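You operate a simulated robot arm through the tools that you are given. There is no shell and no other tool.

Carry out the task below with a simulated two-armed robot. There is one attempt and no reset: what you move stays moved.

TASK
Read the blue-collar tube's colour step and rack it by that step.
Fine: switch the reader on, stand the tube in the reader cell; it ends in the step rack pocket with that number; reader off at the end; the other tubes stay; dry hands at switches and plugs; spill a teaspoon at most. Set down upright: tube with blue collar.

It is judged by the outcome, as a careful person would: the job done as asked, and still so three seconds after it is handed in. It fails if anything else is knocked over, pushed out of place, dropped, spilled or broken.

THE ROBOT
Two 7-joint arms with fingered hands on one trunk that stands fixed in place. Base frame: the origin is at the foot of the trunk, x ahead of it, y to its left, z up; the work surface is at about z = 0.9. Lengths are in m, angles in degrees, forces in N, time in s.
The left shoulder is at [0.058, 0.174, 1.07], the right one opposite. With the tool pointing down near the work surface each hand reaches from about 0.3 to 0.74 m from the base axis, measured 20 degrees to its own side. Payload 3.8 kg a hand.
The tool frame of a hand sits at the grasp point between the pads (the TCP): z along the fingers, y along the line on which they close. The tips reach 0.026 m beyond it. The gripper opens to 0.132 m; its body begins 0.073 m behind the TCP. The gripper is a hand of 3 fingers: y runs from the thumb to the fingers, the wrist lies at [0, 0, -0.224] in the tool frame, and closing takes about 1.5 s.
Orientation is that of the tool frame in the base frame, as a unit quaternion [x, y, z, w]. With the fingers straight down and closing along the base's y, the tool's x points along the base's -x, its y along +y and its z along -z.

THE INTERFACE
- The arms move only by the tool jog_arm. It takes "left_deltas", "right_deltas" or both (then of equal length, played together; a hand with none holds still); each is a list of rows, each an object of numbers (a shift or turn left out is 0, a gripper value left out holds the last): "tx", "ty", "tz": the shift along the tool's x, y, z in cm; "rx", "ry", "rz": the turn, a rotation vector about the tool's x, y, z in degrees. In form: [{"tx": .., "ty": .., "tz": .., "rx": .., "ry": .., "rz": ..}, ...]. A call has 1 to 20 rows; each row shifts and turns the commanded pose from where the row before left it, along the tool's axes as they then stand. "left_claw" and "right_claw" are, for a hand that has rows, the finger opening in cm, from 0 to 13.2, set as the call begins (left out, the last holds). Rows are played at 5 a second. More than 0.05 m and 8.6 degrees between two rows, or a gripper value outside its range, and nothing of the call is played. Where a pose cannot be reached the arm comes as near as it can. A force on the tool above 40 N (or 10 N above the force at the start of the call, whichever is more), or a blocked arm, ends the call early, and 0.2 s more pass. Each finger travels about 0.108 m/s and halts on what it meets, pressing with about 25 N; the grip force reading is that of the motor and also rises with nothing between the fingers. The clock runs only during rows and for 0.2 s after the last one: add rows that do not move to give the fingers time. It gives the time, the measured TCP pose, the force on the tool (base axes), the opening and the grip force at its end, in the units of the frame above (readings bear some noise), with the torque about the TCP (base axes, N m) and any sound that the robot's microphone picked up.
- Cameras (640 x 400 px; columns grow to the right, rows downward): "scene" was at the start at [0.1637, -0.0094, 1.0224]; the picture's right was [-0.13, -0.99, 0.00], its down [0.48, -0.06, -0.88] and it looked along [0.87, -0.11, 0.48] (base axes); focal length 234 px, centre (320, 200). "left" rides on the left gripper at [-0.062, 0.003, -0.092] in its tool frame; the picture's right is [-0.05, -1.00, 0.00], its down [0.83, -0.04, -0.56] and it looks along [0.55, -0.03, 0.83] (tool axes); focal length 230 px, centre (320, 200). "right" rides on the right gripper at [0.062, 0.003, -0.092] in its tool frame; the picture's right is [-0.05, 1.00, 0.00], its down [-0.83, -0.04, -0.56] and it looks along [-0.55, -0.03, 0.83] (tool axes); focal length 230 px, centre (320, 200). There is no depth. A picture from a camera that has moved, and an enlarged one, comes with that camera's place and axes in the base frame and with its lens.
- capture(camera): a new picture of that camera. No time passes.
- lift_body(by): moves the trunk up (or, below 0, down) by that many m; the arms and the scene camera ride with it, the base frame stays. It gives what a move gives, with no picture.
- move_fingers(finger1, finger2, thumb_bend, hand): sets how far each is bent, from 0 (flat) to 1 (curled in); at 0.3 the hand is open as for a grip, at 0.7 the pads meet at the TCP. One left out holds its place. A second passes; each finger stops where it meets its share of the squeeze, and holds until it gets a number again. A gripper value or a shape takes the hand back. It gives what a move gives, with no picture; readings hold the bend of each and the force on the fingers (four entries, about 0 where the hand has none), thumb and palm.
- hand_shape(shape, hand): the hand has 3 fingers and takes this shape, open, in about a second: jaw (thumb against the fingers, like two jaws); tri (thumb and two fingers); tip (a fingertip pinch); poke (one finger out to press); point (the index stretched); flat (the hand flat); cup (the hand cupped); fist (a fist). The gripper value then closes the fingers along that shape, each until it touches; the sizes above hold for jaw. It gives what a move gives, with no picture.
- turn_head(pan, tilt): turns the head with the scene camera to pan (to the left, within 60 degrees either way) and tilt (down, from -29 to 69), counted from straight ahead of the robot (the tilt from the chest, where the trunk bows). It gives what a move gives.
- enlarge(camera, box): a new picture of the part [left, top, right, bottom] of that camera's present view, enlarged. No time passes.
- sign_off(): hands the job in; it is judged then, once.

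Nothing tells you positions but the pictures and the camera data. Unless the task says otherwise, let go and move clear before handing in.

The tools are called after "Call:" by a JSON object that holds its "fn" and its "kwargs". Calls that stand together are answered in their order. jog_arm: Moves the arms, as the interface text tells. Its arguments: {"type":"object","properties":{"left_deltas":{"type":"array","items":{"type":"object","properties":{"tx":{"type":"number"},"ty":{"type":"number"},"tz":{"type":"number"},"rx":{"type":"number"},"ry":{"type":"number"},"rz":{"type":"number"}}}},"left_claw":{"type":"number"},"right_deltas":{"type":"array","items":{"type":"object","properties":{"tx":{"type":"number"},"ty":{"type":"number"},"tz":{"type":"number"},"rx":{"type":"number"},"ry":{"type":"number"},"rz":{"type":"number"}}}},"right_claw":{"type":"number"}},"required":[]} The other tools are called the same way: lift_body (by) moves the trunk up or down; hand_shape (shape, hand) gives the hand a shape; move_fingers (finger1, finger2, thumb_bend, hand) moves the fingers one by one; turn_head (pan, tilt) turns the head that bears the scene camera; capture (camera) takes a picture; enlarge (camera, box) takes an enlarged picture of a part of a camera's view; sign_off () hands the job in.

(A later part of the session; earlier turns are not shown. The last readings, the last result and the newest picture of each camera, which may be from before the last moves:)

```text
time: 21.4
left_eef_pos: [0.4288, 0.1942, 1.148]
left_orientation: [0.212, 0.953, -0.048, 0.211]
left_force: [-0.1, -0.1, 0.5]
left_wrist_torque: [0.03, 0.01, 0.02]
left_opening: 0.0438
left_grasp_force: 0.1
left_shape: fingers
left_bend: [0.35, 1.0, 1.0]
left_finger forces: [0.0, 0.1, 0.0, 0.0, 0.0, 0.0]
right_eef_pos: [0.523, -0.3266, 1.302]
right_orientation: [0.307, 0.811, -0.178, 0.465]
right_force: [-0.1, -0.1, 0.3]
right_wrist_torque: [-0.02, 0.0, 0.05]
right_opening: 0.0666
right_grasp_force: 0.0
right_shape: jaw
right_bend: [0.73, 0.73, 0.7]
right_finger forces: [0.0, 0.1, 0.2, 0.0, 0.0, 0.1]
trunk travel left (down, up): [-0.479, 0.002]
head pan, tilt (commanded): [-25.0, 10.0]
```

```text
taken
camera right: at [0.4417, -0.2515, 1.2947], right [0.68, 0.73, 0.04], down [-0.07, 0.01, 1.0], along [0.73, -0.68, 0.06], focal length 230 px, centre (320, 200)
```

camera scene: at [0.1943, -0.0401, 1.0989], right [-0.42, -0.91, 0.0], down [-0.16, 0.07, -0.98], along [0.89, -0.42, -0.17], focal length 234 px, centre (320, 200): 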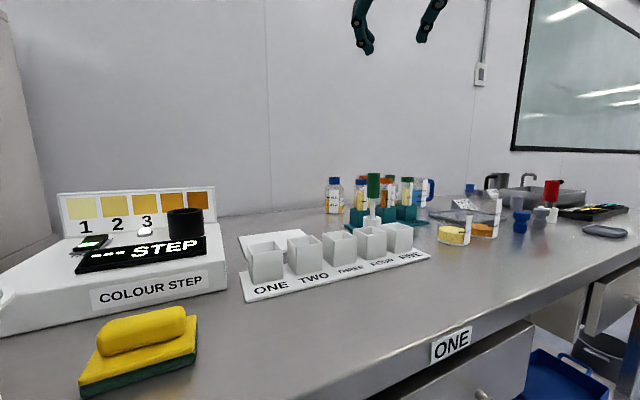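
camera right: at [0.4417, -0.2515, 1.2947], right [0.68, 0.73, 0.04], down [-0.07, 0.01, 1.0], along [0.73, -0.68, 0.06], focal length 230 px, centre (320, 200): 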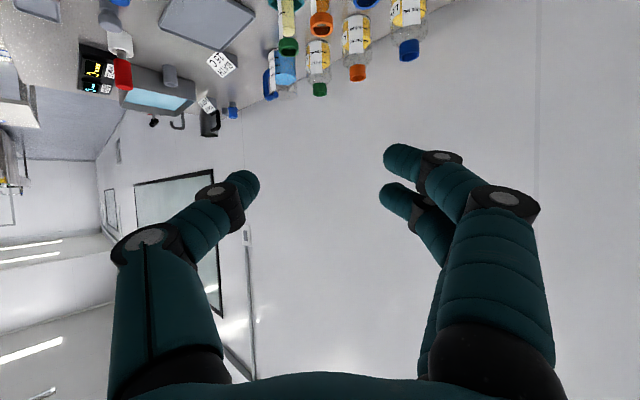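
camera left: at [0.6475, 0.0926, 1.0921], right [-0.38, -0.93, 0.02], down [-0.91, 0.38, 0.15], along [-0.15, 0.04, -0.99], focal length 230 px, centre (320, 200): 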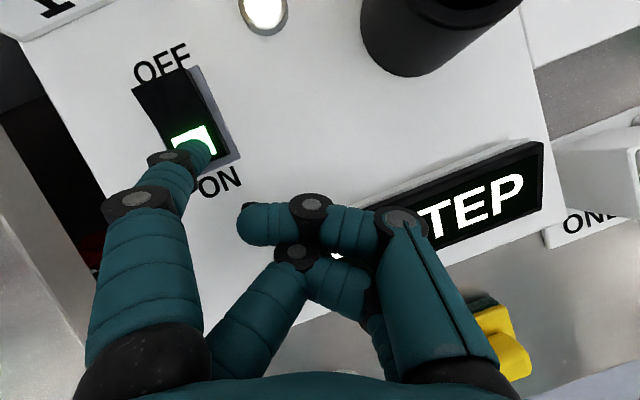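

Some rows were out of reach because the wrist was too high. I'll lower the hand, since lower poses should be easier, and see where it settles.

Call:
{"fn": "jog_arm", "kwargs": {"right_deltas": [{"tx": 2.165, "tz": 1.25}, {"tx": 2.165, "tz": 1.25}, {"tx": 2.165, "tz": 1.25}, {"tx": 2.165, "tz": 1.25}, {}]}}

Call:
{"fn": "capture", "kwargs": {"camera": "scene"}}

```text
time: 22.6
left_eef_pos: [0.4274, 0.1948, 1.1484]
left_orientation: [0.211, 0.953, -0.047, 0.211]
left_force: [0.8, 0.5, -0.9]
left_wrist_torque: [-0.02, -0.02, -0.02]
left_opening: 0.0435
left_grasp_force: 0.1
left_shape: fingers
left_bend: [0.35, 1.0, 1.0]
left_finger forces: [0.0, 0.0, 0.0, 0.0, 0.0, 0.0]
right_eef_pos: [0.558, -0.3577, 1.2729]
right_orientation: [0.307, 0.811, -0.179, 0.465]
right_force: [0.7, 0.1, 0.2]
right_wrist_torque: [0.01, 0.03, 0.01]
right_opening: 0.0664
right_grasp_force: 0.0
right_shape: jaw
right_bend: [0.73, 0.73, 0.7]
right_finger forces: [0.0, 0.1, 0.1, 0.0, 0.1, 0.0]
right hand out of reach, approached as far as the arm can: row 1, 2, 3, 4
trunk travel left (down, up): [-0.479, 0.002]
head pan, tilt (commanded): [-25.0, 10.0]
```

```text
taken
camera scene: at [0.1942, -0.0401, 1.099], right [-0.42, -0.91, 0.0], down [-0.16, 0.07, -0.98], along [0.89, -0.42, -0.17], focal length 234 px, centre (320, 200)
```

scene: 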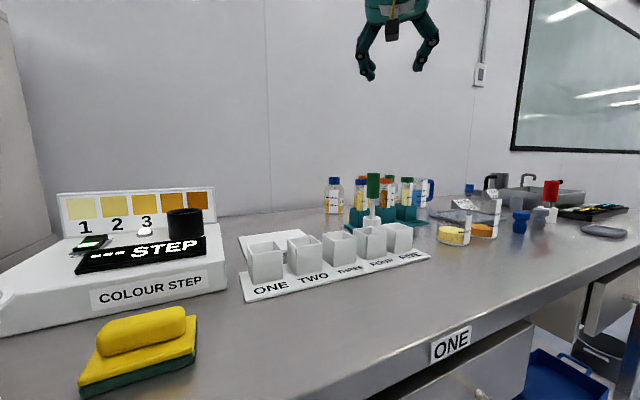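

The arm appears stuck against a joint limit in this posture. I'll look at how the right arm is folded.

Call:
{"fn": "turn_head", "kwargs": {"pan": -45, "tilt": -25}}

Call:
{"fn": "capture", "kwargs": {"camera": "scene"}}

Call:
{"fn": "capture", "kwargs": {"camera": "left"}}

```text
time: 23.6
left_eef_pos: [0.4297, 0.1938, 1.1471]
left_orientation: [0.211, 0.954, -0.047, 0.209]
left_force: [0.3, -0.9, -0.5]
left_wrist_torque: [0.03, 0.02, 0.0]
left_opening: 0.0439
left_grasp_force: 0.1
left_shape: fingers
left_bend: [0.35, 1.0, 1.0]
left_finger forces: [0.0, 0.0, 0.1, 0.0, 0.0, 0.1]
right_eef_pos: [0.558, -0.3591, 1.2732]
right_orientation: [0.306, 0.811, -0.178, 0.466]
right_force: [0.4, -0.7, -0.2]
right_wrist_torque: [0.02, -0.01, -0.02]
right_opening: 0.0663
right_grasp_force: 0.1
right_shape: jaw
right_bend: [0.73, 0.73, 0.7]
right_finger forces: [0.0, 0.0, 0.0, 0.0, 0.0, 0.0]
trunk travel left (down, up): [-0.479, 0.002]
head pan, tilt (commanded): [-45.0, -25.0]
```

```text
taken
camera scene: at [0.1603, -0.0512, 1.1506], right [-0.71, -0.71, 0.0], down [0.3, -0.3, -0.91], along [0.64, -0.64, 0.42], focal length 234 px, centre (320, 200)
```

scene: 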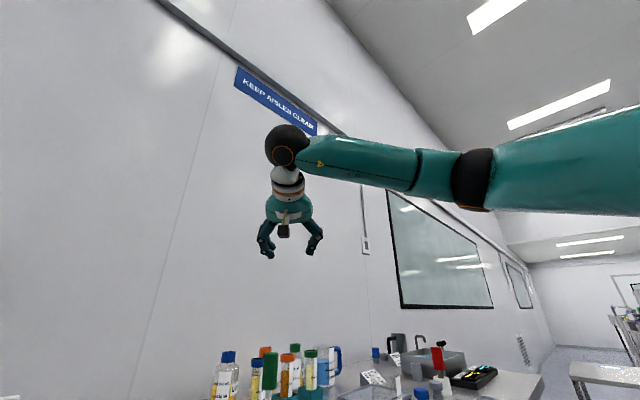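

```text
taken
camera left: at [0.4455, 0.1906, 1.2573], right [-0.38, -0.93, 0.02], down [-0.91, 0.38, 0.15], along [-0.15, 0.04, -0.99], focal length 230 px, centre (320, 200)
```

left: 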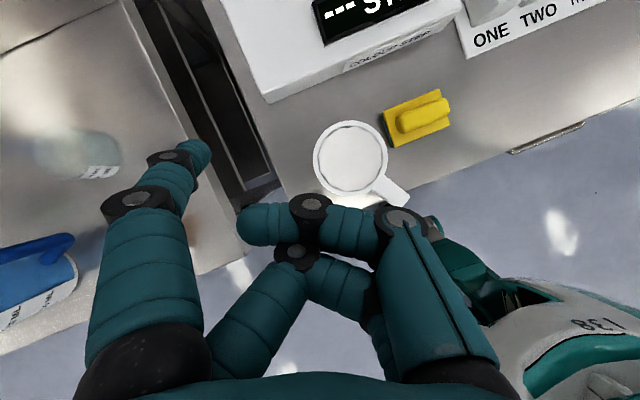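

The right elbow is raised and out to the side, so the wrist is at its bend limit when turned right. I'll undo the yaw, go lower with the hand pointing forward, and then yaw again down there with the arm more extended.

Call:
{"fn": "jog_arm", "kwargs": {"right_deltas": [{"rx": -7.217, "rz": -4.167}, {"rx": -7.217, "rz": -4.167}, {"rx": -7.217, "rz": -4.167}, {"rx": -7.217, "rz": -4.167}, {"rx": -7.217, "rz": -4.167}, {}]}}

Call:
{"fn": "capture", "kwargs": {"camera": "scene"}}

```text
time: 25.1
left_eef_pos: [0.4283, 0.1942, 1.1469]
left_orientation: [0.211, 0.953, -0.047, 0.212]
left_force: [1.1, 0.4, 0.6]
left_wrist_torque: [-0.02, 0.01, 0.02]
left_opening: 0.0438
left_grasp_force: 0.0
left_shape: fingers
left_bend: [0.35, 1.0, 1.0]
left_finger forces: [0.0, 0.0, 0.1, 0.1, 0.0, 0.0]
right_eef_pos: [0.5582, -0.3576, 1.2736]
right_orientation: [0.0, 0.867, 0.001, 0.499]
right_force: [0.3, 0.4, -0.1]
right_wrist_torque: [-0.01, -0.04, -0.05]
right_opening: 0.0663
right_grasp_force: 0.0
right_shape: jaw
right_bend: [0.73, 0.73, 0.7]
right_finger forces: [0.0, 0.1, 0.0, 0.1, 0.0, 0.1]
trunk travel left (down, up): [-0.479, 0.002]
head pan, tilt (commanded): [-45.0, -25.0]
```

```text
taken
camera scene: at [0.1603, -0.0509, 1.1506], right [-0.71, -0.71, 0.0], down [0.3, -0.3, -0.91], along [0.64, -0.64, 0.42], focal length 234 px, centre (320, 200)
```

scene: 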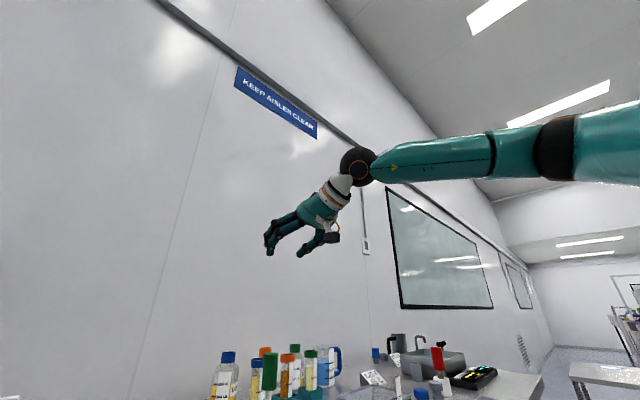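

That worked, and the commanded pose follows the reached one. Now I'll move forward, left and down over the empty area between the reader and the tube rack.

Call:
{"fn": "jog_arm", "kwargs": {"right_deltas": [{"tx": 1.373, "ty": 1.8, "tz": 2.755}, {"tx": 1.373, "ty": 1.8, "tz": 2.755}, {"tx": 1.373, "ty": 1.8, "tz": 2.755}, {"tx": 1.373, "ty": 1.8, "tz": 2.755}, {"tx": 1.373, "ty": 1.8, "tz": 2.755}, {"tx": 1.373, "ty": 1.8, "tz": 2.755}, {}]}}

Call:
{"fn": "turn_head", "kwargs": {"pan": -30, "tilt": 0}}

Call:
{"fn": "capture", "kwargs": {"camera": "scene"}}

```text
time: 26.6
left_eef_pos: [0.4289, 0.1942, 1.1477]
left_orientation: [0.212, 0.953, -0.047, 0.211]
left_force: [0.9, -0.2, -0.2]
left_wrist_torque: [0.02, -0.03, 0.06]
left_opening: 0.0438
left_grasp_force: 0.1
left_shape: fingers
left_bend: [0.35, 1.0, 1.0]
left_finger forces: [0.0, 0.0, 0.0, 0.0, 0.0, 0.0]
right_eef_pos: [0.643, -0.2631, 1.1298]
right_orientation: [-0.001, 0.866, 0.001, 0.5]
right_force: [-0.5, 0.3, 0.7]
right_wrist_torque: [0.01, -0.01, 0.0]
right_opening: 0.0663
right_grasp_force: 0.1
right_shape: jaw
right_bend: [0.73, 0.73, 0.7]
right_finger forces: [0.0, 0.0, 0.0, 0.0, 0.0, 0.0]
right hand out of reach, approached as far as the arm can: row 6
trunk travel left (down, up): [-0.479, 0.002]
head pan, tilt (commanded): [-45.0, -25.0]
```

```text
time: 27.5
left_eef_pos: [0.4288, 0.1933, 1.148]
left_orientation: [0.212, 0.953, -0.047, 0.211]
left_force: [0.2, 0.5, -0.6]
left_wrist_torque: [0.01, -0.02, -0.03]
left_opening: 0.0439
left_grasp_force: 0.1
left_shape: fingers
left_bend: [0.35, 1.0, 1.0]
left_finger forces: [0.0, 0.0, 0.1, 0.0, 0.0, 0.0]
right_eef_pos: [0.6441, -0.2619, 1.1294]
right_orientation: [0.0, 0.867, 0.0, 0.499]
right_force: [0.1, 0.2, 0.6]
right_wrist_torque: [-0.01, -0.03, 0.0]
right_opening: 0.0661
right_grasp_force: 0.0
right_shape: jaw
right_bend: [0.73, 0.73, 0.7]
right_finger forces: [0.1, 0.1, 0.0, 0.0, 0.0, 0.0]
trunk travel left (down, up): [-0.479, 0.002]
head pan, tilt (commanded): [-30.0, 0.0]
```

```text
taken
camera scene: at [0.1878, -0.0459, 1.115], right [-0.5, -0.87, 0.0], down [0.0, 0.0, -1.0], along [0.87, -0.5, 0.0], focal length 234 px, centre (320, 200)
```

scene: 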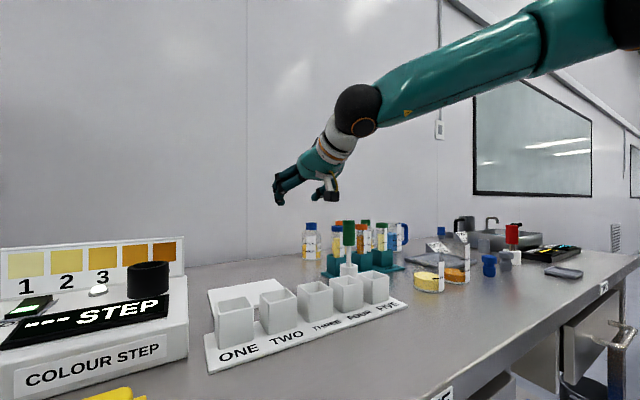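

I reached (0.644, -0.262, 1.129), but the elbow is still out to the side. I'll try extending farther forward and lower with a gradual yaw, since a straighter arm should free the wrist.

Call:
{"fn": "jog_arm", "kwargs": {"right_deltas": [{"tx": 0.3, "ty": -1.0, "tz": 1.8, "rx": 4.33, "rz": 2.5}, {"tx": 0.3, "ty": -1.0, "tz": 1.8, "rx": 4.33, "rz": 2.5}, {"tx": 0.3, "ty": -1.0, "tz": 1.8, "rx": 4.33, "rz": 2.5}, {}]}}

Call:
{"fn": "capture", "kwargs": {"camera": "scene"}}

```text
time: 28.5
left_eef_pos: [0.4281, 0.1946, 1.1476]
left_orientation: [0.212, 0.953, -0.047, 0.211]
left_force: [0.7, 0.1, -1.1]
left_wrist_torque: [0.01, -0.01, -0.01]
left_opening: 0.044
left_grasp_force: 0.0
left_shape: fingers
left_bend: [0.35, 1.0, 1.0]
left_finger forces: [0.1, 0.0, 0.1, 0.1, 0.0, 0.0]
right_eef_pos: [0.6537, -0.3358, 1.1365]
right_orientation: [0.112, 0.861, -0.066, 0.492]
right_force: [-0.7, -0.6, -0.9]
right_wrist_torque: [0.0, -0.01, 0.04]
right_opening: 0.0661
right_grasp_force: 0.0
right_shape: jaw
right_bend: [0.73, 0.73, 0.7]
right_finger forces: [0.0, 0.0, 0.0, 0.1, 0.0, 0.0]
right hand out of reach, approached as far as the arm can: row 1, 2, 3
trunk travel left (down, up): [-0.479, 0.002]
head pan, tilt (commanded): [-30.0, 0.0]
```

```text
taken
camera scene: at [0.1879, -0.0458, 1.1149], right [-0.5, -0.87, 0.0], down [0.0, 0.0, -1.0], along [0.87, -0.5, 0.0], focal length 234 px, centre (320, 200)
```

scene: 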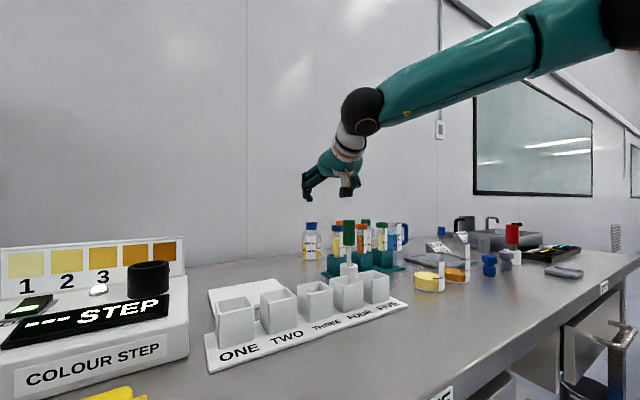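

The stuck behaviour fits a right hand rolled 180° from its natural attitude: the thumb is on the outside and the camera is mounted mirrored to the left hand's. I'll back off to free space and try rolling the hand about its own axis to relax the arm.

Call:
{"fn": "jog_arm", "kwargs": {"right_deltas": [{"rx": -6.5, "rz": -3.75}, {"rx": -6.5, "rz": -3.75}, {"tx": -0.9, "ty": 1.5, "tz": -3.4}, {"tx": -0.9, "ty": 1.5, "tz": -3.4}, {"tx": -0.9, "ty": 1.5, "tz": -3.4}, {"tx": -0.9, "ty": 1.5, "tz": -3.4}, {}]}}

Call:
{"fn": "jog_arm", "kwargs": {"right_deltas": [{"rz": 8.5}, {"rz": 8.5}, {"rz": 8.5}, {"rz": 8.5}, {"rz": 8.5}, {}]}}

Call:
{"fn": "capture", "kwargs": {"camera": "scene"}}

```text
time: 30.1
left_eef_pos: [0.4292, 0.1941, 1.1485]
left_orientation: [0.211, 0.953, -0.047, 0.21]
left_force: [-0.1, 0.0, 0.0]
left_wrist_torque: [-0.05, 0.02, 0.02]
left_opening: 0.0437
left_grasp_force: 0.0
left_shape: fingers
left_bend: [0.35, 1.0, 1.0]
left_finger forces: [0.0, 0.1, 0.1, 0.1, 0.1, 0.0]
right_eef_pos: [0.5559, -0.2763, 1.2339]
right_orientation: [0.001, 0.867, 0.0, 0.499]
right_force: [-0.3, 0.0, 0.1]
right_wrist_torque: [0.01, 0.0, 0.01]
right_opening: 0.0658
right_grasp_force: 0.1
right_shape: jaw
right_bend: [0.73, 0.73, 0.7]
right_finger forces: [0.0, 0.0, 0.0, 0.0, 0.1, 0.1]
trunk travel left (down, up): [-0.479, 0.002]
head pan, tilt (commanded): [-30.0, 0.0]
```

```text
time: 31.5
left_eef_pos: [0.4287, 0.1932, 1.1482]
left_orientation: [0.211, 0.953, -0.047, 0.211]
left_force: [0.3, -0.5, 0.2]
left_wrist_torque: [-0.03, -0.01, 0.02]
left_opening: 0.0439
left_grasp_force: 0.1
left_shape: fingers
left_bend: [0.35, 1.0, 1.0]
left_finger forces: [0.1, 0.0, 0.0, 0.1, 0.0, 0.0]
right_eef_pos: [0.5926, -0.3373, 1.2932]
right_orientation: [0.291, 0.818, 0.171, 0.466]
right_force: [-0.1, 0.4, 0.4]
right_wrist_torque: [0.07, -0.02, -0.01]
right_opening: 0.0663
right_grasp_force: 0.1
right_shape: jaw
right_bend: [0.73, 0.73, 0.7]
right_finger forces: [0.1, 0.0, 0.1, 0.1, 0.0, 0.1]
right hand out of reach, approached as far as the arm can: row 3, 4, 5
trunk travel left (down, up): [-0.479, 0.002]
head pan, tilt (commanded): [-30.0, 0.0]
```

```text
taken
camera scene: at [0.1877, -0.0458, 1.115], right [-0.5, -0.87, 0.0], down [0.0, 0.0, -1.0], along [0.87, -0.5, 0.0], focal length 234 px, centre (320, 200)
```

scene: 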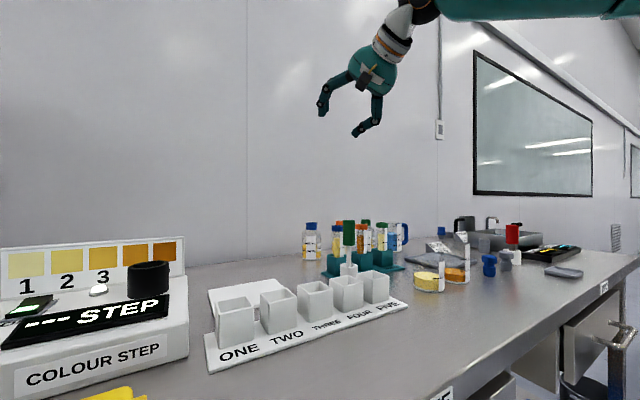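

Rolling that way makes it worse, with the elbow going even higher. I'll roll the other way.

Call:
{"fn": "jog_arm", "kwargs": {"right_deltas": [{"rz": -8.5}, {"rz": -8.5}, {"rz": -8.5}, {"rz": -8.5}, {"rz": -8.5}, {"rz": -8.5}, {"rz": -8.5}, {"rz": -8.5}, {"rz": -8.5}, {"rz": -8.5}, {}]}}

Call:
{"fn": "capture", "kwargs": {"camera": "scene"}}

```text
time: 33.9
left_eef_pos: [0.4284, 0.1931, 1.1475]
left_orientation: [0.212, 0.953, -0.047, 0.212]
left_force: [0.3, -0.2, -0.5]
left_wrist_torque: [0.02, 0.03, 0.02]
left_opening: 0.0437
left_grasp_force: 0.1
left_shape: fingers
left_bend: [0.35, 1.0, 1.0]
left_finger forces: [0.0, 0.0, 0.0, 0.0, 0.0, 0.1]
right_eef_pos: [0.5935, -0.3368, 1.2924]
right_orientation: [-0.339, 0.799, -0.19, 0.459]
right_force: [-0.5, -0.5, 0.4]
right_wrist_torque: [0.04, -0.01, 0.02]
right_opening: 0.0662
right_grasp_force: 0.0
right_shape: jaw
right_bend: [0.73, 0.73, 0.7]
right_finger forces: [0.0, 0.1, 0.1, 0.0, 0.1, 0.0]
trunk travel left (down, up): [-0.479, 0.002]
head pan, tilt (commanded): [-30.0, 0.0]
```

```text
taken
camera scene: at [0.1879, -0.046, 1.1149], right [-0.5, -0.87, 0.0], down [0.0, 0.0, -1.0], along [0.87, -0.5, 0.0], focal length 234 px, centre (320, 200)
```

scene: 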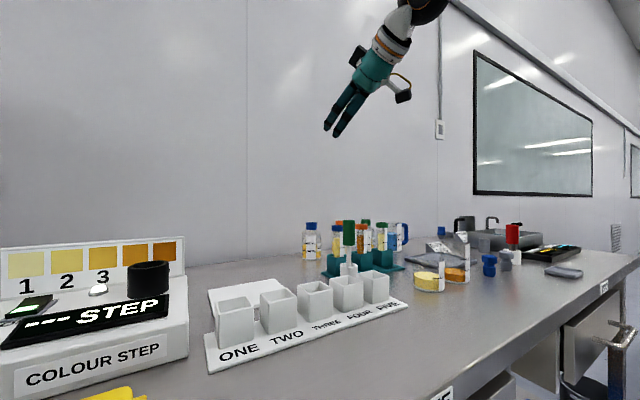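

That direction works and the elbow is coming down. I'll continue to a full 180° roll.

Call:
{"fn": "jog_arm", "kwargs": {"right_deltas": [{"rz": -8.09}, {"rz": -8.09}, {"rz": -8.09}, {"rz": -8.09}, {"rz": -8.09}, {"rz": -8.09}, {"rz": -8.09}, {"rz": -8.09}, {"rz": -8.09}, {"rz": -8.09}, {"rz": -8.09}, {"rz": -8.09}, {"rz": -8.09}, {"rz": -8.09}, {"rz": -8.09}, {"rz": -8.09}, {"rz": -8.09}, {}]}}

Call:
{"fn": "capture", "kwargs": {"camera": "scene"}}

Call:
{"fn": "capture", "kwargs": {"camera": "right"}}

```text
time: 37.7
left_eef_pos: [0.4274, 0.1937, 1.1482]
left_orientation: [0.211, 0.953, -0.047, 0.212]
left_force: [0.2, -0.2, -0.2]
left_wrist_torque: [-0.02, -0.01, 0.0]
left_opening: 0.0439
left_grasp_force: 0.0
left_shape: fingers
left_bend: [0.35, 1.0, 1.0]
left_finger forces: [0.0, 0.0, 0.0, 0.1, 0.0, 0.1]
right_eef_pos: [0.5935, -0.3357, 1.2935]
right_orientation: [0.867, 0.027, 0.497, 0.011]
right_force: [0.2, -0.6, 0.4]
right_wrist_torque: [0.02, 0.0, 0.0]
right_opening: 0.066
right_grasp_force: 0.0
right_shape: jaw
right_bend: [0.73, 0.73, 0.7]
right_finger forces: [0.0, 0.0, 0.0, 0.1, 0.0, 0.0]
trunk travel left (down, up): [-0.479, 0.002]
head pan, tilt (commanded): [-30.0, 0.0]
```

```text
taken
camera scene: at [0.1879, -0.0459, 1.1149], right [-0.5, -0.87, 0.0], down [0.0, 0.0, -1.0], along [0.87, -0.5, 0.0], focal length 234 px, centre (320, 200)
```

scene: 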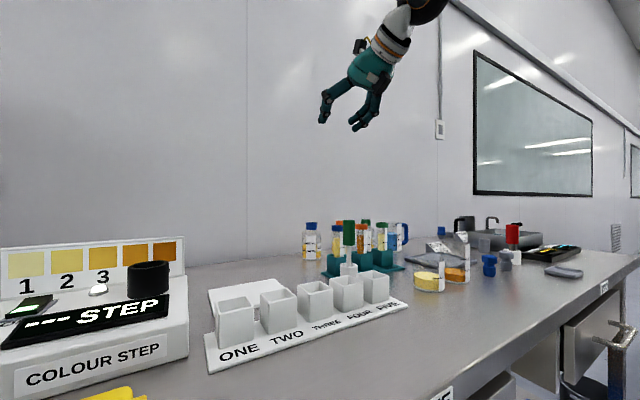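

```text
taken
camera right: at [0.5438, -0.3364, 1.3917], right [0.01, -1.0, 0.0], down [-0.9, -0.01, -0.44], along [0.44, 0.0, -0.9], focal length 230 px, centre (320, 200)
```

right: 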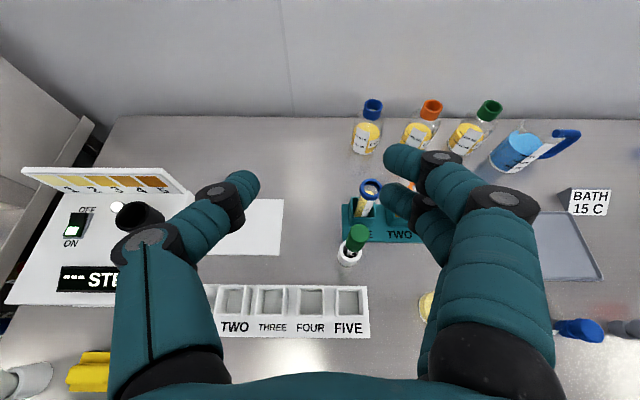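

The hand is now in its natural attitude, with the camera on top and a very good view. I'll level the small residual roll, move left and down over the empty space, and yaw toward the tube.

Call:
{"fn": "jog_arm", "kwargs": {"right_deltas": [{"rz": 3.06}, {"tx": -1.6, "ty": -2.83, "tz": 1.93}, {"tx": -1.6, "ty": -2.83, "tz": 1.93}, {"tx": -1.6, "ty": -2.83, "tz": 1.93}, {"tx": -1.6, "ty": -2.83, "tz": 1.93}, {"rx": -6.735, "rz": 3.889}, {"rx": -6.735, "rz": 3.889}, {"rx": -6.735, "rz": 3.889}, {"rx": -6.735, "rz": 3.889}, {"rx": -6.735, "rz": 3.889}, {}]}}

Call:
{"fn": "capture", "kwargs": {"camera": "scene"}}

Call:
{"fn": "capture", "kwargs": {"camera": "right"}}

```text
time: 40.1
left_eef_pos: [0.4281, 0.1928, 1.1488]
left_orientation: [0.211, 0.953, -0.047, 0.212]
left_force: [-0.3, 0.0, 0.0]
left_wrist_torque: [0.02, -0.01, 0.0]
left_opening: 0.0438
left_grasp_force: 0.1
left_shape: fingers
left_bend: [0.35, 1.0, 1.0]
left_finger forces: [0.0, 0.0, 0.1, 0.0, 0.0, 0.1]
right_eef_pos: [0.5901, -0.2845, 1.229]
right_orientation: [0.851, -0.166, 0.489, 0.096]
right_force: [0.0, -1.1, 0.1]
right_wrist_torque: [-0.01, -0.02, -0.04]
right_opening: 0.0662
right_grasp_force: 0.1
right_shape: jaw
right_bend: [0.73, 0.73, 0.7]
right_finger forces: [0.1, 0.0, 0.1, 0.1, 0.0, 0.0]
right hand out of reach, approached as far as the arm can: row 5, 6, 7, 8, 9, 10
trunk travel left (down, up): [-0.479, 0.002]
head pan, tilt (commanded): [-30.0, 0.0]
```

```text
taken
camera scene: at [0.1878, -0.0461, 1.1149], right [-0.5, -0.87, 0.0], down [0.0, 0.0, -1.0], along [0.87, -0.5, 0.0], focal length 234 px, centre (320, 200)
```

scene: 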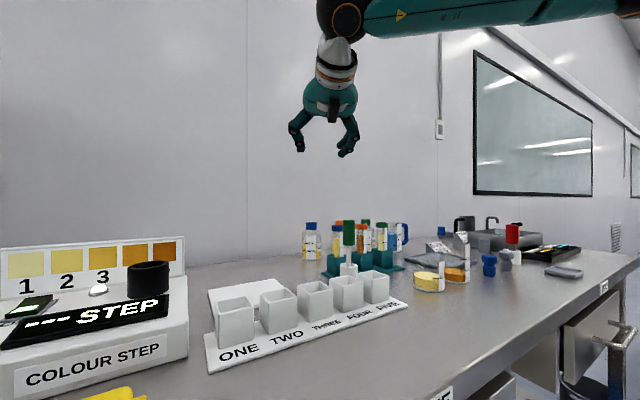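

```text
taken
camera right: at [0.5434, -0.2692, 1.3279], right [-0.4, -0.92, -0.04], down [-0.82, 0.38, -0.44], along [0.41, -0.14, -0.9], focal length 230 px, centre (320, 200)
```

right: 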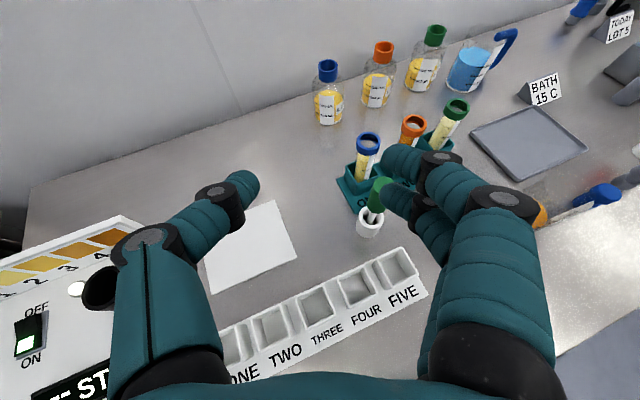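

The forearm is still high because the wrist is well above the shoulder. I'll yaw back and bring the hand down to working height, and see whether the elbow drops.

Call:
{"fn": "jog_arm", "kwargs": {"right_deltas": [{"rx": 6.4, "rz": -3.73}, {"rx": 6.4, "rz": -3.73}, {"rx": 6.4, "rz": -3.73}, {"tx": -3.4, "ty": -1.1, "tz": 1.1}, {"tx": -3.4, "ty": -1.1, "tz": 1.1}, {"tx": -3.4, "ty": -1.1, "tz": 1.1}, {"tx": -3.4, "ty": -1.1, "tz": 1.1}, {}]}}

Call:
{"fn": "capture", "kwargs": {"camera": "scene"}}

Call:
{"fn": "capture", "kwargs": {"camera": "left"}}

```text
time: 41.9
left_eef_pos: [0.4281, 0.1928, 1.1479]
left_orientation: [0.211, 0.953, -0.047, 0.212]
left_force: [-0.7, 0.0, -0.5]
left_wrist_torque: [0.0, 0.03, 0.01]
left_opening: 0.044
left_grasp_force: 0.1
left_shape: fingers
left_bend: [0.35, 1.0, 1.0]
left_finger forces: [0.0, 0.0, 0.0, 0.1, 0.0, 0.1]
right_eef_pos: [0.5605, -0.2394, 1.0867]
right_orientation: [0.868, 0.001, 0.497, 0.0]
right_force: [0.7, 0.7, -1.0]
right_wrist_torque: [0.0, 0.0, -0.01]
right_opening: 0.0661
right_grasp_force: 0.1
right_shape: jaw
right_bend: [0.73, 0.73, 0.7]
right_finger forces: [0.0, 0.1, 0.0, 0.0, 0.0, 0.0]
trunk travel left (down, up): [-0.479, 0.002]
head pan, tilt (commanded): [-30.0, 0.0]
```

```text
taken
camera scene: at [0.1876, -0.046, 1.1151], right [-0.5, -0.87, 0.0], down [0.0, 0.0, -1.0], along [0.87, -0.5, 0.0], focal length 234 px, centre (320, 200)
```

scene: 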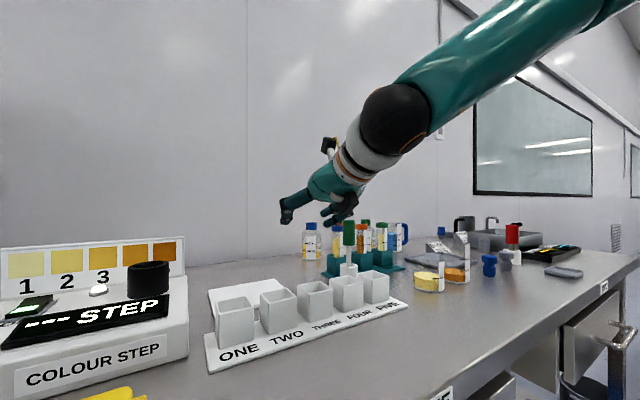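

```text
taken
camera left: at [0.4451, 0.1906, 1.2576], right [-0.38, -0.93, 0.02], down [-0.91, 0.38, 0.15], along [-0.15, 0.04, -0.99], focal length 230 px, centre (320, 200)
```

left: 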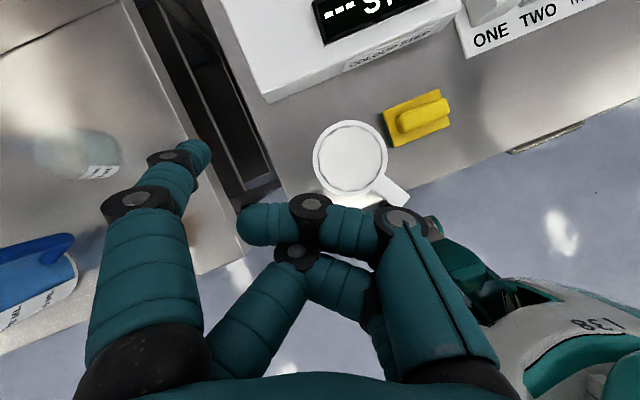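

That pose was reached cleanly. Next I'll rise to z≈1.15, move over the top of the tube well above the brush, and try the yaw there with the arm extended. From there I can come straight down.

Call:
{"fn": "jog_arm", "kwargs": {"right_deltas": [{"tx": 2.8, "tz": -1.6}, {"tx": 2.8, "tz": -1.6}, {"tx": 1.6, "ty": 3.2, "tz": 2.77}, {"tx": 1.6, "ty": 3.2, "tz": 2.77}, {"tx": 1.6, "ty": 3.2, "tz": 2.77}, {"tx": 1.6, "ty": 3.2, "tz": 2.77}, {"tx": 1.6, "ty": 3.2, "tz": 2.77}, {}]}}

Call:
{"fn": "jog_arm", "kwargs": {"right_deltas": [{"rx": -6.735, "rz": 3.889}, {"rx": -6.735, "rz": 3.889}, {"rx": -6.735, "rz": 3.889}, {}]}}

Call:
{"fn": "capture", "kwargs": {"camera": "scene"}}

Call:
{"fn": "capture", "kwargs": {"camera": "right"}}

```text
time: 43.7
left_eef_pos: [0.4288, 0.1951, 1.1487]
left_orientation: [0.212, 0.953, -0.047, 0.211]
left_force: [0.8, 0.0, 0.7]
left_wrist_torque: [0.01, 0.0, -0.02]
left_opening: 0.0437
left_grasp_force: 0.0
left_shape: fingers
left_bend: [0.35, 1.0, 1.0]
left_finger forces: [0.0, 0.1, 0.0, 0.0, 0.1, 0.1]
right_eef_pos: [0.7033, -0.4006, 1.1536]
right_orientation: [0.868, 0.0, 0.497, 0.001]
right_force: [-0.2, -0.3, 0.3]
right_wrist_torque: [-0.01, 0.0, -0.05]
right_opening: 0.0661
right_grasp_force: 0.1
right_shape: jaw
right_bend: [0.73, 0.73, 0.7]
right_finger forces: [0.0, 0.0, 0.0, 0.1, 0.0, 0.0]
right hand out of reach, approached as far as the arm can: row 7
trunk travel left (down, up): [-0.479, 0.002]
head pan, tilt (commanded): [-30.0, 0.0]
```

```text
time: 44.7
left_eef_pos: [0.4268, 0.1948, 1.1483]
left_orientation: [0.212, 0.953, -0.047, 0.211]
left_force: [-0.5, -0.6, -0.3]
left_wrist_torque: [0.01, -0.03, 0.01]
left_opening: 0.0437
left_grasp_force: 0.1
left_shape: fingers
left_bend: [0.35, 1.0, 1.0]
left_finger forces: [0.1, 0.0, 0.1, 0.0, 0.1, 0.0]
right_eef_pos: [0.6733, -0.4114, 1.1593]
right_orientation: [0.85, -0.173, 0.487, 0.101]
right_force: [-0.4, 1.0, -0.3]
right_wrist_torque: [0.0, 0.0, 0.03]
right_opening: 0.0663
right_grasp_force: 0.0
right_shape: jaw
right_bend: [0.73, 0.73, 0.7]
right_finger forces: [0.0, 0.0, 0.1, 0.1, 0.1, 0.0]
right hand out of reach, approached as far as the arm can: row 1, 2, 3
trunk travel left (down, up): [-0.479, 0.002]
head pan, tilt (commanded): [-30.0, 0.0]
```

```text
taken
camera scene: at [0.188, -0.046, 1.1149], right [-0.5, -0.87, 0.0], down [0.0, 0.0, -1.0], along [0.87, -0.5, 0.0], focal length 234 px, centre (320, 200)
```

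scene: 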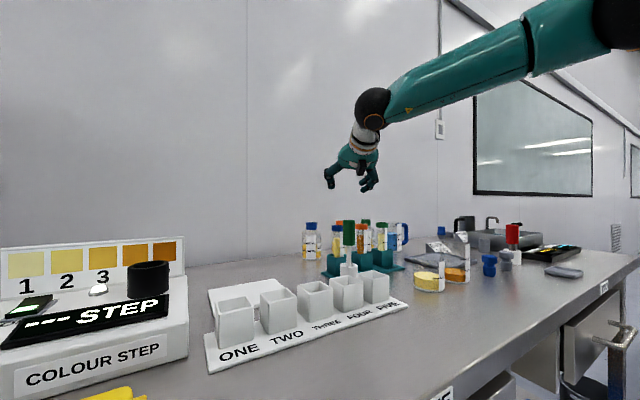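

```text
taken
camera right: at [0.6254, -0.3946, 1.258], right [-0.42, -0.91, -0.04], down [-0.81, 0.39, -0.44], along [0.41, -0.15, -0.9], focal length 230 px, centre (320, 200)
```

right: 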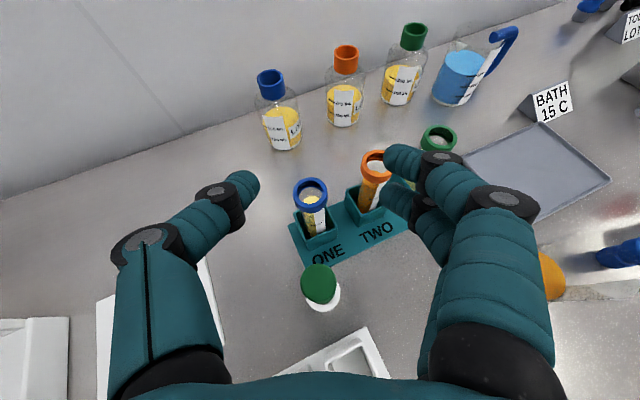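

I'm hitting limits again even though the arm isn't fully stretched. I'll look at the arm's posture from the head before deciding how to continue.

Call:
{"fn": "turn_head", "kwargs": {"pan": -60, "tilt": -25}}

Call:
{"fn": "capture", "kwargs": {"camera": "scene"}}

```text
time: 45.7
left_eef_pos: [0.4285, 0.1943, 1.1483]
left_orientation: [0.211, 0.953, -0.046, 0.211]
left_force: [0.3, 0.1, -0.9]
left_wrist_torque: [0.01, 0.0, 0.01]
left_opening: 0.0435
left_grasp_force: 0.1
left_shape: fingers
left_bend: [0.35, 1.0, 1.0]
left_finger forces: [0.1, 0.0, 0.0, 0.0, 0.0, 0.0]
right_eef_pos: [0.6724, -0.4107, 1.1594]
right_orientation: [0.85, -0.174, 0.487, 0.101]
right_force: [-0.2, 0.2, -0.6]
right_wrist_torque: [0.05, 0.01, 0.0]
right_opening: 0.0662
right_grasp_force: 0.1
right_shape: jaw
right_bend: [0.73, 0.73, 0.7]
right_finger forces: [0.0, 0.2, 0.1, 0.0, 0.0, 0.1]
trunk travel left (down, up): [-0.479, 0.002]
head pan, tilt (commanded): [-60.0, -25.0]
```

```text
taken
camera scene: at [0.1456, -0.0625, 1.1506], right [-0.87, -0.5, 0.0], down [0.21, -0.37, -0.91], along [0.45, -0.78, 0.42], focal length 234 px, centre (320, 200)
```

scene: 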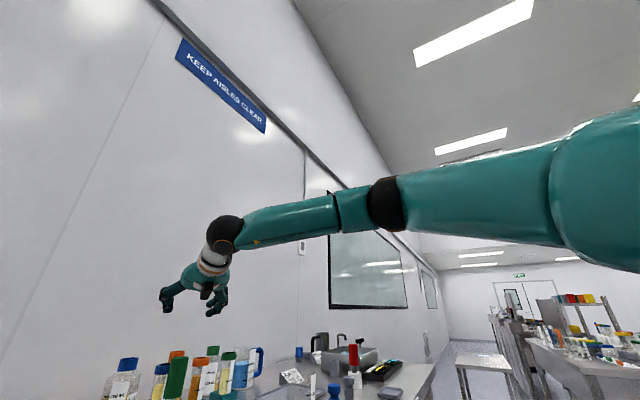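

I'll compare with how the left arm is folded, since it reached low poses easily.

Call:
{"fn": "turn_head", "kwargs": {"pan": 60, "tilt": -20}}

Call:
{"fn": "capture", "kwargs": {"camera": "scene"}}

```text
time: 47.7
left_eef_pos: [0.4296, 0.1943, 1.1481]
left_orientation: [0.212, 0.953, -0.047, 0.211]
left_force: [0.7, -0.3, -0.3]
left_wrist_torque: [-0.03, 0.0, 0.01]
left_opening: 0.0439
left_grasp_force: 0.0
left_shape: fingers
left_bend: [0.35, 1.0, 1.0]
left_finger forces: [0.0, 0.0, 0.0, 0.0, 0.0, 0.0]
right_eef_pos: [0.6713, -0.4108, 1.158]
right_orientation: [0.85, -0.173, 0.488, 0.101]
right_force: [-0.2, 0.6, -0.2]
right_wrist_torque: [-0.01, 0.0, -0.01]
right_opening: 0.0661
right_grasp_force: 0.1
right_shape: jaw
right_bend: [0.73, 0.73, 0.7]
right_finger forces: [0.0, 0.1, 0.0, 0.0, 0.1, 0.0]
trunk travel left (down, up): [-0.479, 0.002]
head pan, tilt (commanded): [60.0, -20.0]
```

```text
taken
camera scene: at [0.148, 0.0649, 1.1442], right [0.87, -0.5, 0.0], down [0.17, 0.3, -0.94], along [0.47, 0.81, 0.34], focal length 234 px, centre (320, 200)
```

scene: 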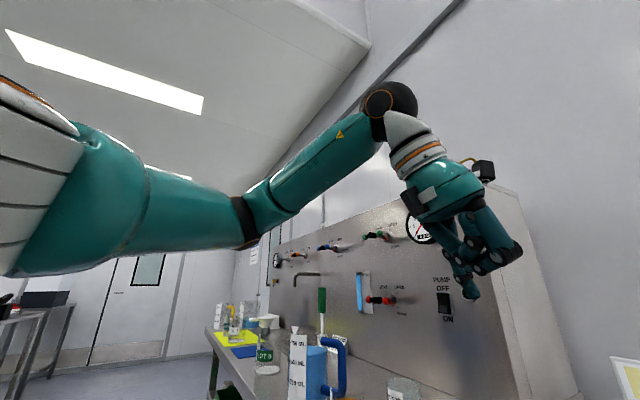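

The left elbow hangs lower; the right arm was wound up by its earlier hand-roll limit. I'll bring the right hand back to a compact, natural pose (mirrored like the left one) to unwind it.

Call:
{"fn": "jog_arm", "kwargs": {"right_deltas": [{"rx": 6.73, "rz": -3.88}, {"rx": 6.73, "rz": -3.88}, {"rx": 6.73, "rz": -3.88}, {"tx": -1.72, "ty": -2.72, "tz": -2.97}, {"tx": -1.72, "ty": -2.72, "tz": -2.97}, {"tx": -1.72, "ty": -2.72, "tz": -2.97}, {"tx": -1.72, "ty": -2.72, "tz": -2.97}, {"tx": -1.72, "ty": -2.72, "tz": -2.97}, {"tx": -1.72, "ty": -2.72, "tz": -2.97}, {"tx": -1.72, "ty": -2.72, "tz": -2.97}, {"ry": -7}, {"ry": -7}, {"ry": -7}, {"ry": -7}, {"ry": -7}, {}]}}

Call:
{"fn": "turn_head", "kwargs": {"pan": -60, "tilt": -20}}

Call:
{"fn": "capture", "kwargs": {"camera": "scene"}}

```text
time: 51.1
left_eef_pos: [0.4284, 0.194, 1.1483]
left_orientation: [0.21, 0.953, -0.047, 0.212]
left_force: [-0.9, -0.3, 0.3]
left_wrist_torque: [-0.02, -0.02, 0.0]
left_opening: 0.0438
left_grasp_force: 0.1
left_shape: fingers
left_bend: [0.35, 1.0, 1.0]
left_finger forces: [0.0, 0.0, 0.0, 0.1, 0.1, 0.1]
right_eef_pos: [0.4331, -0.2209, 1.1609]
right_orientation: [0.977, 0.001, 0.212, 0.0]
right_force: [-0.3, -0.2, 0.4]
right_wrist_torque: [0.0, -0.02, 0.02]
right_opening: 0.0664
right_grasp_force: 0.1
right_shape: jaw
right_bend: [0.73, 0.73, 0.7]
right_finger forces: [0.0, 0.1, 0.0, 0.0, 0.1, 0.0]
trunk travel left (down, up): [-0.479, 0.002]
head pan, tilt (commanded): [60.0, -20.0]
```

```text
time: 53.1
left_eef_pos: [0.4284, 0.1935, 1.1469]
left_orientation: [0.212, 0.953, -0.047, 0.211]
left_force: [-0.9, 0.1, 0.0]
left_wrist_torque: [-0.01, -0.01, 0.01]
left_opening: 0.0438
left_grasp_force: 0.1
left_shape: fingers
left_bend: [0.35, 1.0, 1.0]
left_finger forces: [0.0, 0.0, 0.0, 0.0, 0.1, 0.0]
right_eef_pos: [0.434, -0.2214, 1.161]
right_orientation: [0.977, 0.002, 0.211, -0.001]
right_force: [-0.3, 0.7, -0.2]
right_wrist_torque: [-0.02, -0.02, -0.02]
right_opening: 0.0663
right_grasp_force: 0.1
right_shape: jaw
right_bend: [0.73, 0.73, 0.7]
right_finger forces: [0.0, 0.0, 0.0, 0.0, 0.0, 0.1]
trunk travel left (down, up): [-0.479, 0.002]
head pan, tilt (commanded): [-60.0, -20.0]
```

```text
taken
camera scene: at [0.1481, -0.0668, 1.1442], right [-0.87, -0.5, 0.0], down [0.17, -0.3, -0.94], along [0.47, -0.81, 0.34], focal length 234 px, centre (320, 200)
```

scene: 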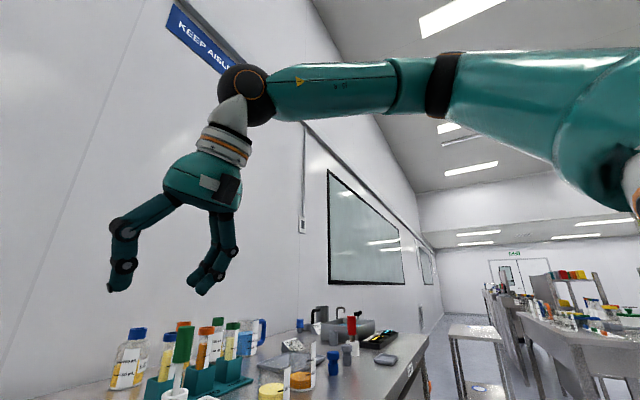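

The elbow hasn't dropped by itself. Rolling the hand toward its other roll limit should push the elbow down, the opposite of what wound it up. I'll do that here in free space.

Call:
{"fn": "jog_arm", "kwargs": {"right_deltas": [{"rz": -8.5}, {"rz": -8.5}, {"rz": -8.5}, {"rz": -8.5}, {"rz": -8.5}, {"rz": -8.5}, {"rz": -8.5}, {"rz": -8.5}, {"rz": -8.5}, {"rz": -8.5}, {"rz": -8.5}, {"rz": -8.5}, {"rz": -8.5}, {"rz": -8.5}, {"rz": -8.5}, {"rz": -8.5}, {"rz": -8.5}, {}]}}

Call:
{"fn": "capture", "kwargs": {"camera": "scene"}}

```text
time: 56.9
left_eef_pos: [0.4279, 0.1952, 1.149]
left_orientation: [0.211, 0.953, -0.048, 0.212]
left_force: [0.5, 1.3, -0.3]
left_wrist_torque: [-0.02, -0.01, -0.01]
left_opening: 0.0437
left_grasp_force: 0.0
left_shape: fingers
left_bend: [0.35, 1.0, 1.0]
left_finger forces: [0.0, 0.0, 0.1, 0.1, 0.0, 0.0]
right_eef_pos: [0.4307, -0.2157, 1.1589]
right_orientation: [0.302, 0.93, 0.063, 0.201]
right_force: [0.5, 0.3, 0.0]
right_wrist_torque: [-0.03, 0.03, -0.06]
right_opening: 0.0662
right_grasp_force: 0.1
right_shape: jaw
right_bend: [0.73, 0.73, 0.7]
right_finger forces: [0.0, 0.0, 0.0, 0.0, 0.0, 0.0]
right hand out of reach, approached as far as the arm can: row 17
trunk travel left (down, up): [-0.479, 0.002]
head pan, tilt (commanded): [-60.0, -20.0]
```

```text
taken
camera scene: at [0.1474, -0.0655, 1.1445], right [-0.87, -0.5, 0.0], down [0.17, -0.3, -0.94], along [0.47, -0.81, 0.34], focal length 234 px, centre (320, 200)
```

scene: 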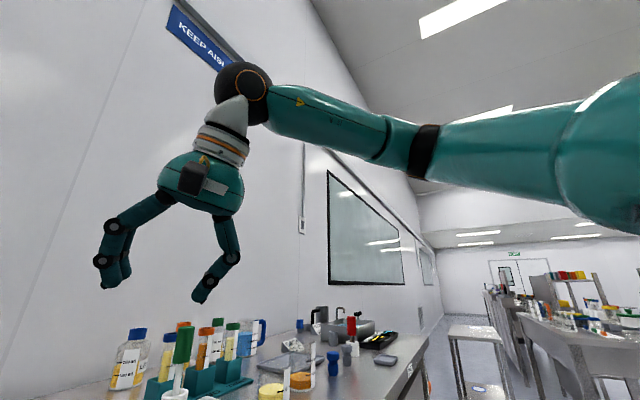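

It works: the elbow dropped. A few more steps.

Call:
{"fn": "jog_arm", "kwargs": {"right_deltas": [{"rz": -6}, {"rz": -6}, {"rz": -6}, {"rz": -6}, {"rz": -6}, {}]}}

Call:
{"fn": "capture", "kwargs": {"camera": "scene"}}

```text
time: 58.3
left_eef_pos: [0.4282, 0.1947, 1.1469]
left_orientation: [0.211, 0.953, -0.047, 0.211]
left_force: [-0.5, -0.7, -0.3]
left_wrist_torque: [0.02, -0.01, -0.02]
left_opening: 0.044
left_grasp_force: 0.0
left_shape: fingers
left_bend: [0.35, 1.0, 1.0]
left_finger forces: [0.1, 0.1, 0.0, 0.0, 0.0, 0.0]
right_eef_pos: [0.3397, -0.1343, 1.1073]
right_orientation: [0.054, 0.975, 0.009, 0.217]
right_force: [0.1, 0.5, -0.4]
right_wrist_torque: [0.02, -0.04, -0.04]
right_opening: 0.0661
right_grasp_force: 0.1
right_shape: jaw
right_bend: [0.73, 0.73, 0.7]
right_finger forces: [0.0, 0.0, 0.0, 0.0, 0.0, 0.1]
right hand out of reach, approached as far as the arm can: row 1, 2, 3, 4, 5
trunk travel left (down, up): [-0.479, 0.002]
head pan, tilt (commanded): [-60.0, -20.0]
```

```text
taken
camera scene: at [0.1481, -0.0667, 1.1442], right [-0.87, -0.5, 0.0], down [0.17, -0.3, -0.94], along [0.47, -0.81, 0.34], focal length 234 px, centre (320, 200)
```

scene: 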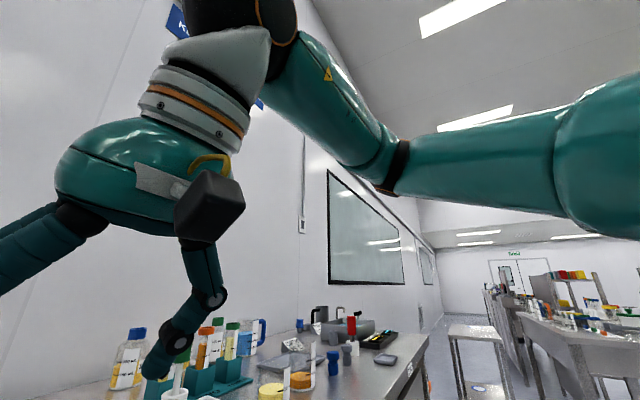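

The hand was drawn toward the head, so I'll roll back a little, move it away again, and then roll back to the natural attitude.

Call:
{"fn": "jog_arm", "kwargs": {"right_deltas": [{"rz": 8}, {"rz": 8}, {"rz": 8}, {"tx": -4.4, "ty": -0.7, "tz": -0.3}, {"tx": -4.4, "ty": -0.7, "tz": -0.3}, {"tx": -4.4, "ty": -0.7, "tz": -0.3}, {}]}}

Call:
{"fn": "jog_arm", "kwargs": {"right_deltas": [{"rz": 8.33}, {"rz": 8.33}, {"rz": 8.33}, {"rz": 8.33}, {"rz": 8.33}, {"rz": 8.33}, {"rz": 8.33}, {"rz": 8.33}, {"rz": 8.33}, {"rz": 8.33}, {"rz": 8.33}, {"rz": 8.33}, {"rz": 8.33}, {"rz": 8.33}, {"rz": 8.33}, {"rz": 8.33}, {"rz": 8.33}, {"rz": 8.33}, {}]}}

Call:
{"fn": "capture", "kwargs": {"camera": "scene"}}

```text
time: 59.9
left_eef_pos: [0.4278, 0.195, 1.1475]
left_orientation: [0.211, 0.953, -0.047, 0.211]
left_force: [1.0, -1.0, -0.4]
left_wrist_torque: [0.03, -0.03, 0.02]
left_opening: 0.0438
left_grasp_force: 0.0
left_shape: fingers
left_bend: [0.35, 1.0, 1.0]
left_finger forces: [0.0, 0.0, 0.1, 0.0, 0.1, 0.1]
right_eef_pos: [0.4137, -0.2001, 1.1504]
right_orientation: [0.25, 0.944, 0.054, 0.208]
right_force: [-0.6, -0.8, -0.3]
right_wrist_torque: [0.01, -0.01, 0.02]
right_opening: 0.0662
right_grasp_force: 0.0
right_shape: jaw
right_bend: [0.73, 0.73, 0.7]
right_finger forces: [0.0, 0.0, 0.1, 0.0, 0.1, 0.0]
right hand out of reach, approached as far as the arm can: row 6
trunk travel left (down, up): [-0.479, 0.002]
head pan, tilt (commanded): [-60.0, -20.0]
```

```text
time: 63.9
left_eef_pos: [0.4285, 0.1936, 1.1495]
left_orientation: [0.211, 0.953, -0.047, 0.212]
left_force: [0.1, -1.2, 0.2]
left_wrist_torque: [0.03, 0.0, 0.02]
left_opening: 0.044
left_grasp_force: 0.0
left_shape: fingers
left_bend: [0.35, 1.0, 1.0]
left_finger forces: [0.1, 0.0, 0.0, 0.0, 0.0, 0.1]
right_eef_pos: [0.4129, -0.2001, 1.1474]
right_orientation: [0.977, 0.005, 0.214, 0.0]
right_force: [-0.2, -0.4, 0.1]
right_wrist_torque: [0.04, -0.02, 0.0]
right_opening: 0.0662
right_grasp_force: 0.0
right_shape: jaw
right_bend: [0.73, 0.73, 0.7]
right_finger forces: [0.1, 0.0, 0.0, 0.0, 0.0, 0.0]
trunk travel left (down, up): [-0.479, 0.002]
head pan, tilt (commanded): [-60.0, -20.0]
```

```text
taken
camera scene: at [0.148, -0.0668, 1.1442], right [-0.87, -0.5, 0.0], down [0.17, -0.3, -0.94], along [0.47, -0.81, 0.34], focal length 234 px, centre (320, 200)
```

scene: 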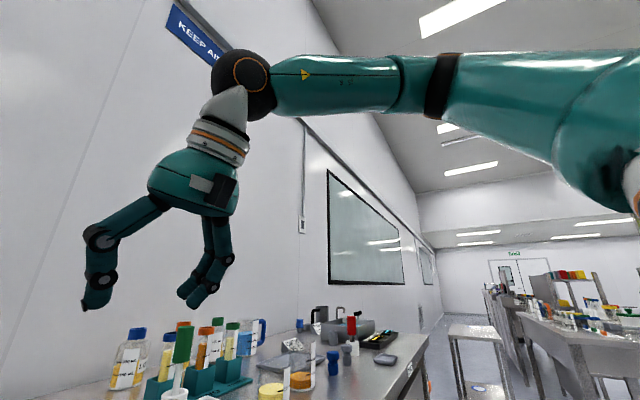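

The posture preference always returns, but the arm handles an inward yaw well. A yaw of about +20° with 45° pitch would let the hand come down between the brush and the orange tube, gripping the tube near its collar. I'll move to a staging point above the tube at z≈1.16, clear of everything.

Call:
{"fn": "jog_arm", "kwargs": {"right_deltas": [{"ry": 6.67}, {"ry": 6.67}, {"ry": 6.67}, {"rx": 4.71, "rz": -4.71}, {"rx": 4.71, "rz": -4.71}, {"rx": 4.71, "rz": -4.71}, {"tx": 1.574, "ty": 3.598, "tz": 1.37}, {"tx": 1.574, "ty": 3.598, "tz": 1.37}, {"tx": 1.574, "ty": 3.598, "tz": 1.37}, {"tx": 1.574, "ty": 3.598, "tz": 1.37}, {"tx": 1.574, "ty": 3.598, "tz": 1.37}, {"tx": 1.574, "ty": 3.598, "tz": 1.37}, {"tx": 1.574, "ty": 3.598, "tz": 1.37}, {"tx": 1.574, "ty": 3.598, "tz": 1.37}, {"tx": 1.574, "ty": 3.598, "tz": 1.37}, {}]}}

Call:
{"fn": "turn_head", "kwargs": {"pan": -35, "tilt": 0}}

Call:
{"fn": "capture", "kwargs": {"camera": "scene"}}

Call:
{"fn": "capture", "kwargs": {"camera": "right"}}

```text
time: 67.3
left_eef_pos: [0.4276, 0.1939, 1.1467]
left_orientation: [0.211, 0.953, -0.047, 0.212]
left_force: [0.6, 0.7, -0.3]
left_wrist_torque: [0.0, 0.01, -0.01]
left_opening: 0.0437
left_grasp_force: 0.0
left_shape: fingers
left_bend: [0.35, 1.0, 1.0]
left_finger forces: [0.1, 0.0, 0.0, 0.1, 0.0, 0.0]
right_eef_pos: [0.6592, -0.4312, 1.1563]
right_orientation: [0.911, 0.166, 0.372, -0.067]
right_force: [-0.1, 1.1, -0.5]
right_wrist_torque: [-0.02, 0.01, -0.03]
right_opening: 0.0659
right_grasp_force: 0.0
right_shape: jaw
right_bend: [0.73, 0.73, 0.7]
right_finger forces: [0.0, 0.0, 0.0, 0.0, 0.1, 0.0]
right hand out of reach, approached as far as the arm can: row 14, 15
trunk travel left (down, up): [-0.479, 0.002]
head pan, tilt (commanded): [-60.0, -20.0]
```

```text
time: 68.2
left_eef_pos: [0.4285, 0.1947, 1.1477]
left_orientation: [0.211, 0.953, -0.047, 0.211]
left_force: [0.7, 0.1, -0.5]
left_wrist_torque: [-0.03, 0.0, -0.02]
left_opening: 0.0437
left_grasp_force: 0.1
left_shape: fingers
left_bend: [0.35, 1.0, 1.0]
left_finger forces: [0.0, 0.0, 0.0, 0.0, 0.0, 0.1]
right_eef_pos: [0.6587, -0.4319, 1.1566]
right_orientation: [0.91, 0.166, 0.373, -0.068]
right_force: [0.0, 0.9, -0.3]
right_wrist_torque: [-0.01, 0.01, 0.0]
right_opening: 0.0663
right_grasp_force: 0.0
right_shape: jaw
right_bend: [0.73, 0.73, 0.7]
right_finger forces: [0.1, 0.2, 0.0, 0.0, 0.0, 0.0]
trunk travel left (down, up): [-0.479, 0.002]
head pan, tilt (commanded): [-35.0, 0.0]
```

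```text
taken
camera scene: at [0.1837, -0.0526, 1.115], right [-0.57, -0.82, 0.0], down [0.0, 0.0, -1.0], along [0.82, -0.57, 0.0], focal length 234 px, centre (320, 200)
```

scene: 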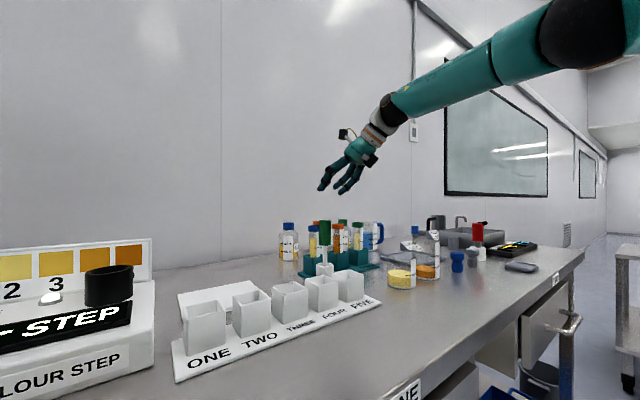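

```text
taken
camera right: at [0.6385, -0.4416, 1.2647], right [0.32, -0.95, -0.04], down [-0.93, -0.3, -0.19], along [0.17, 0.09, -0.98], focal length 230 px, centre (320, 200)
```

right: 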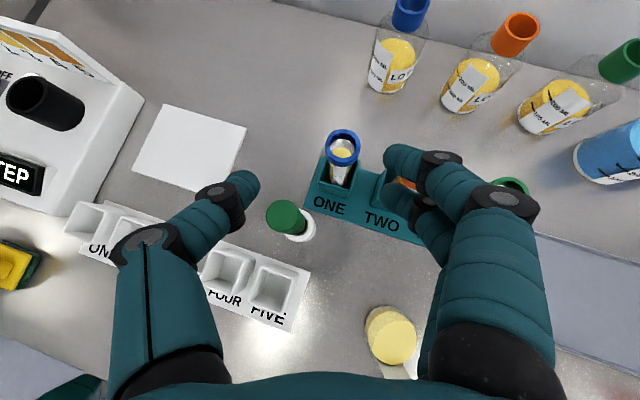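

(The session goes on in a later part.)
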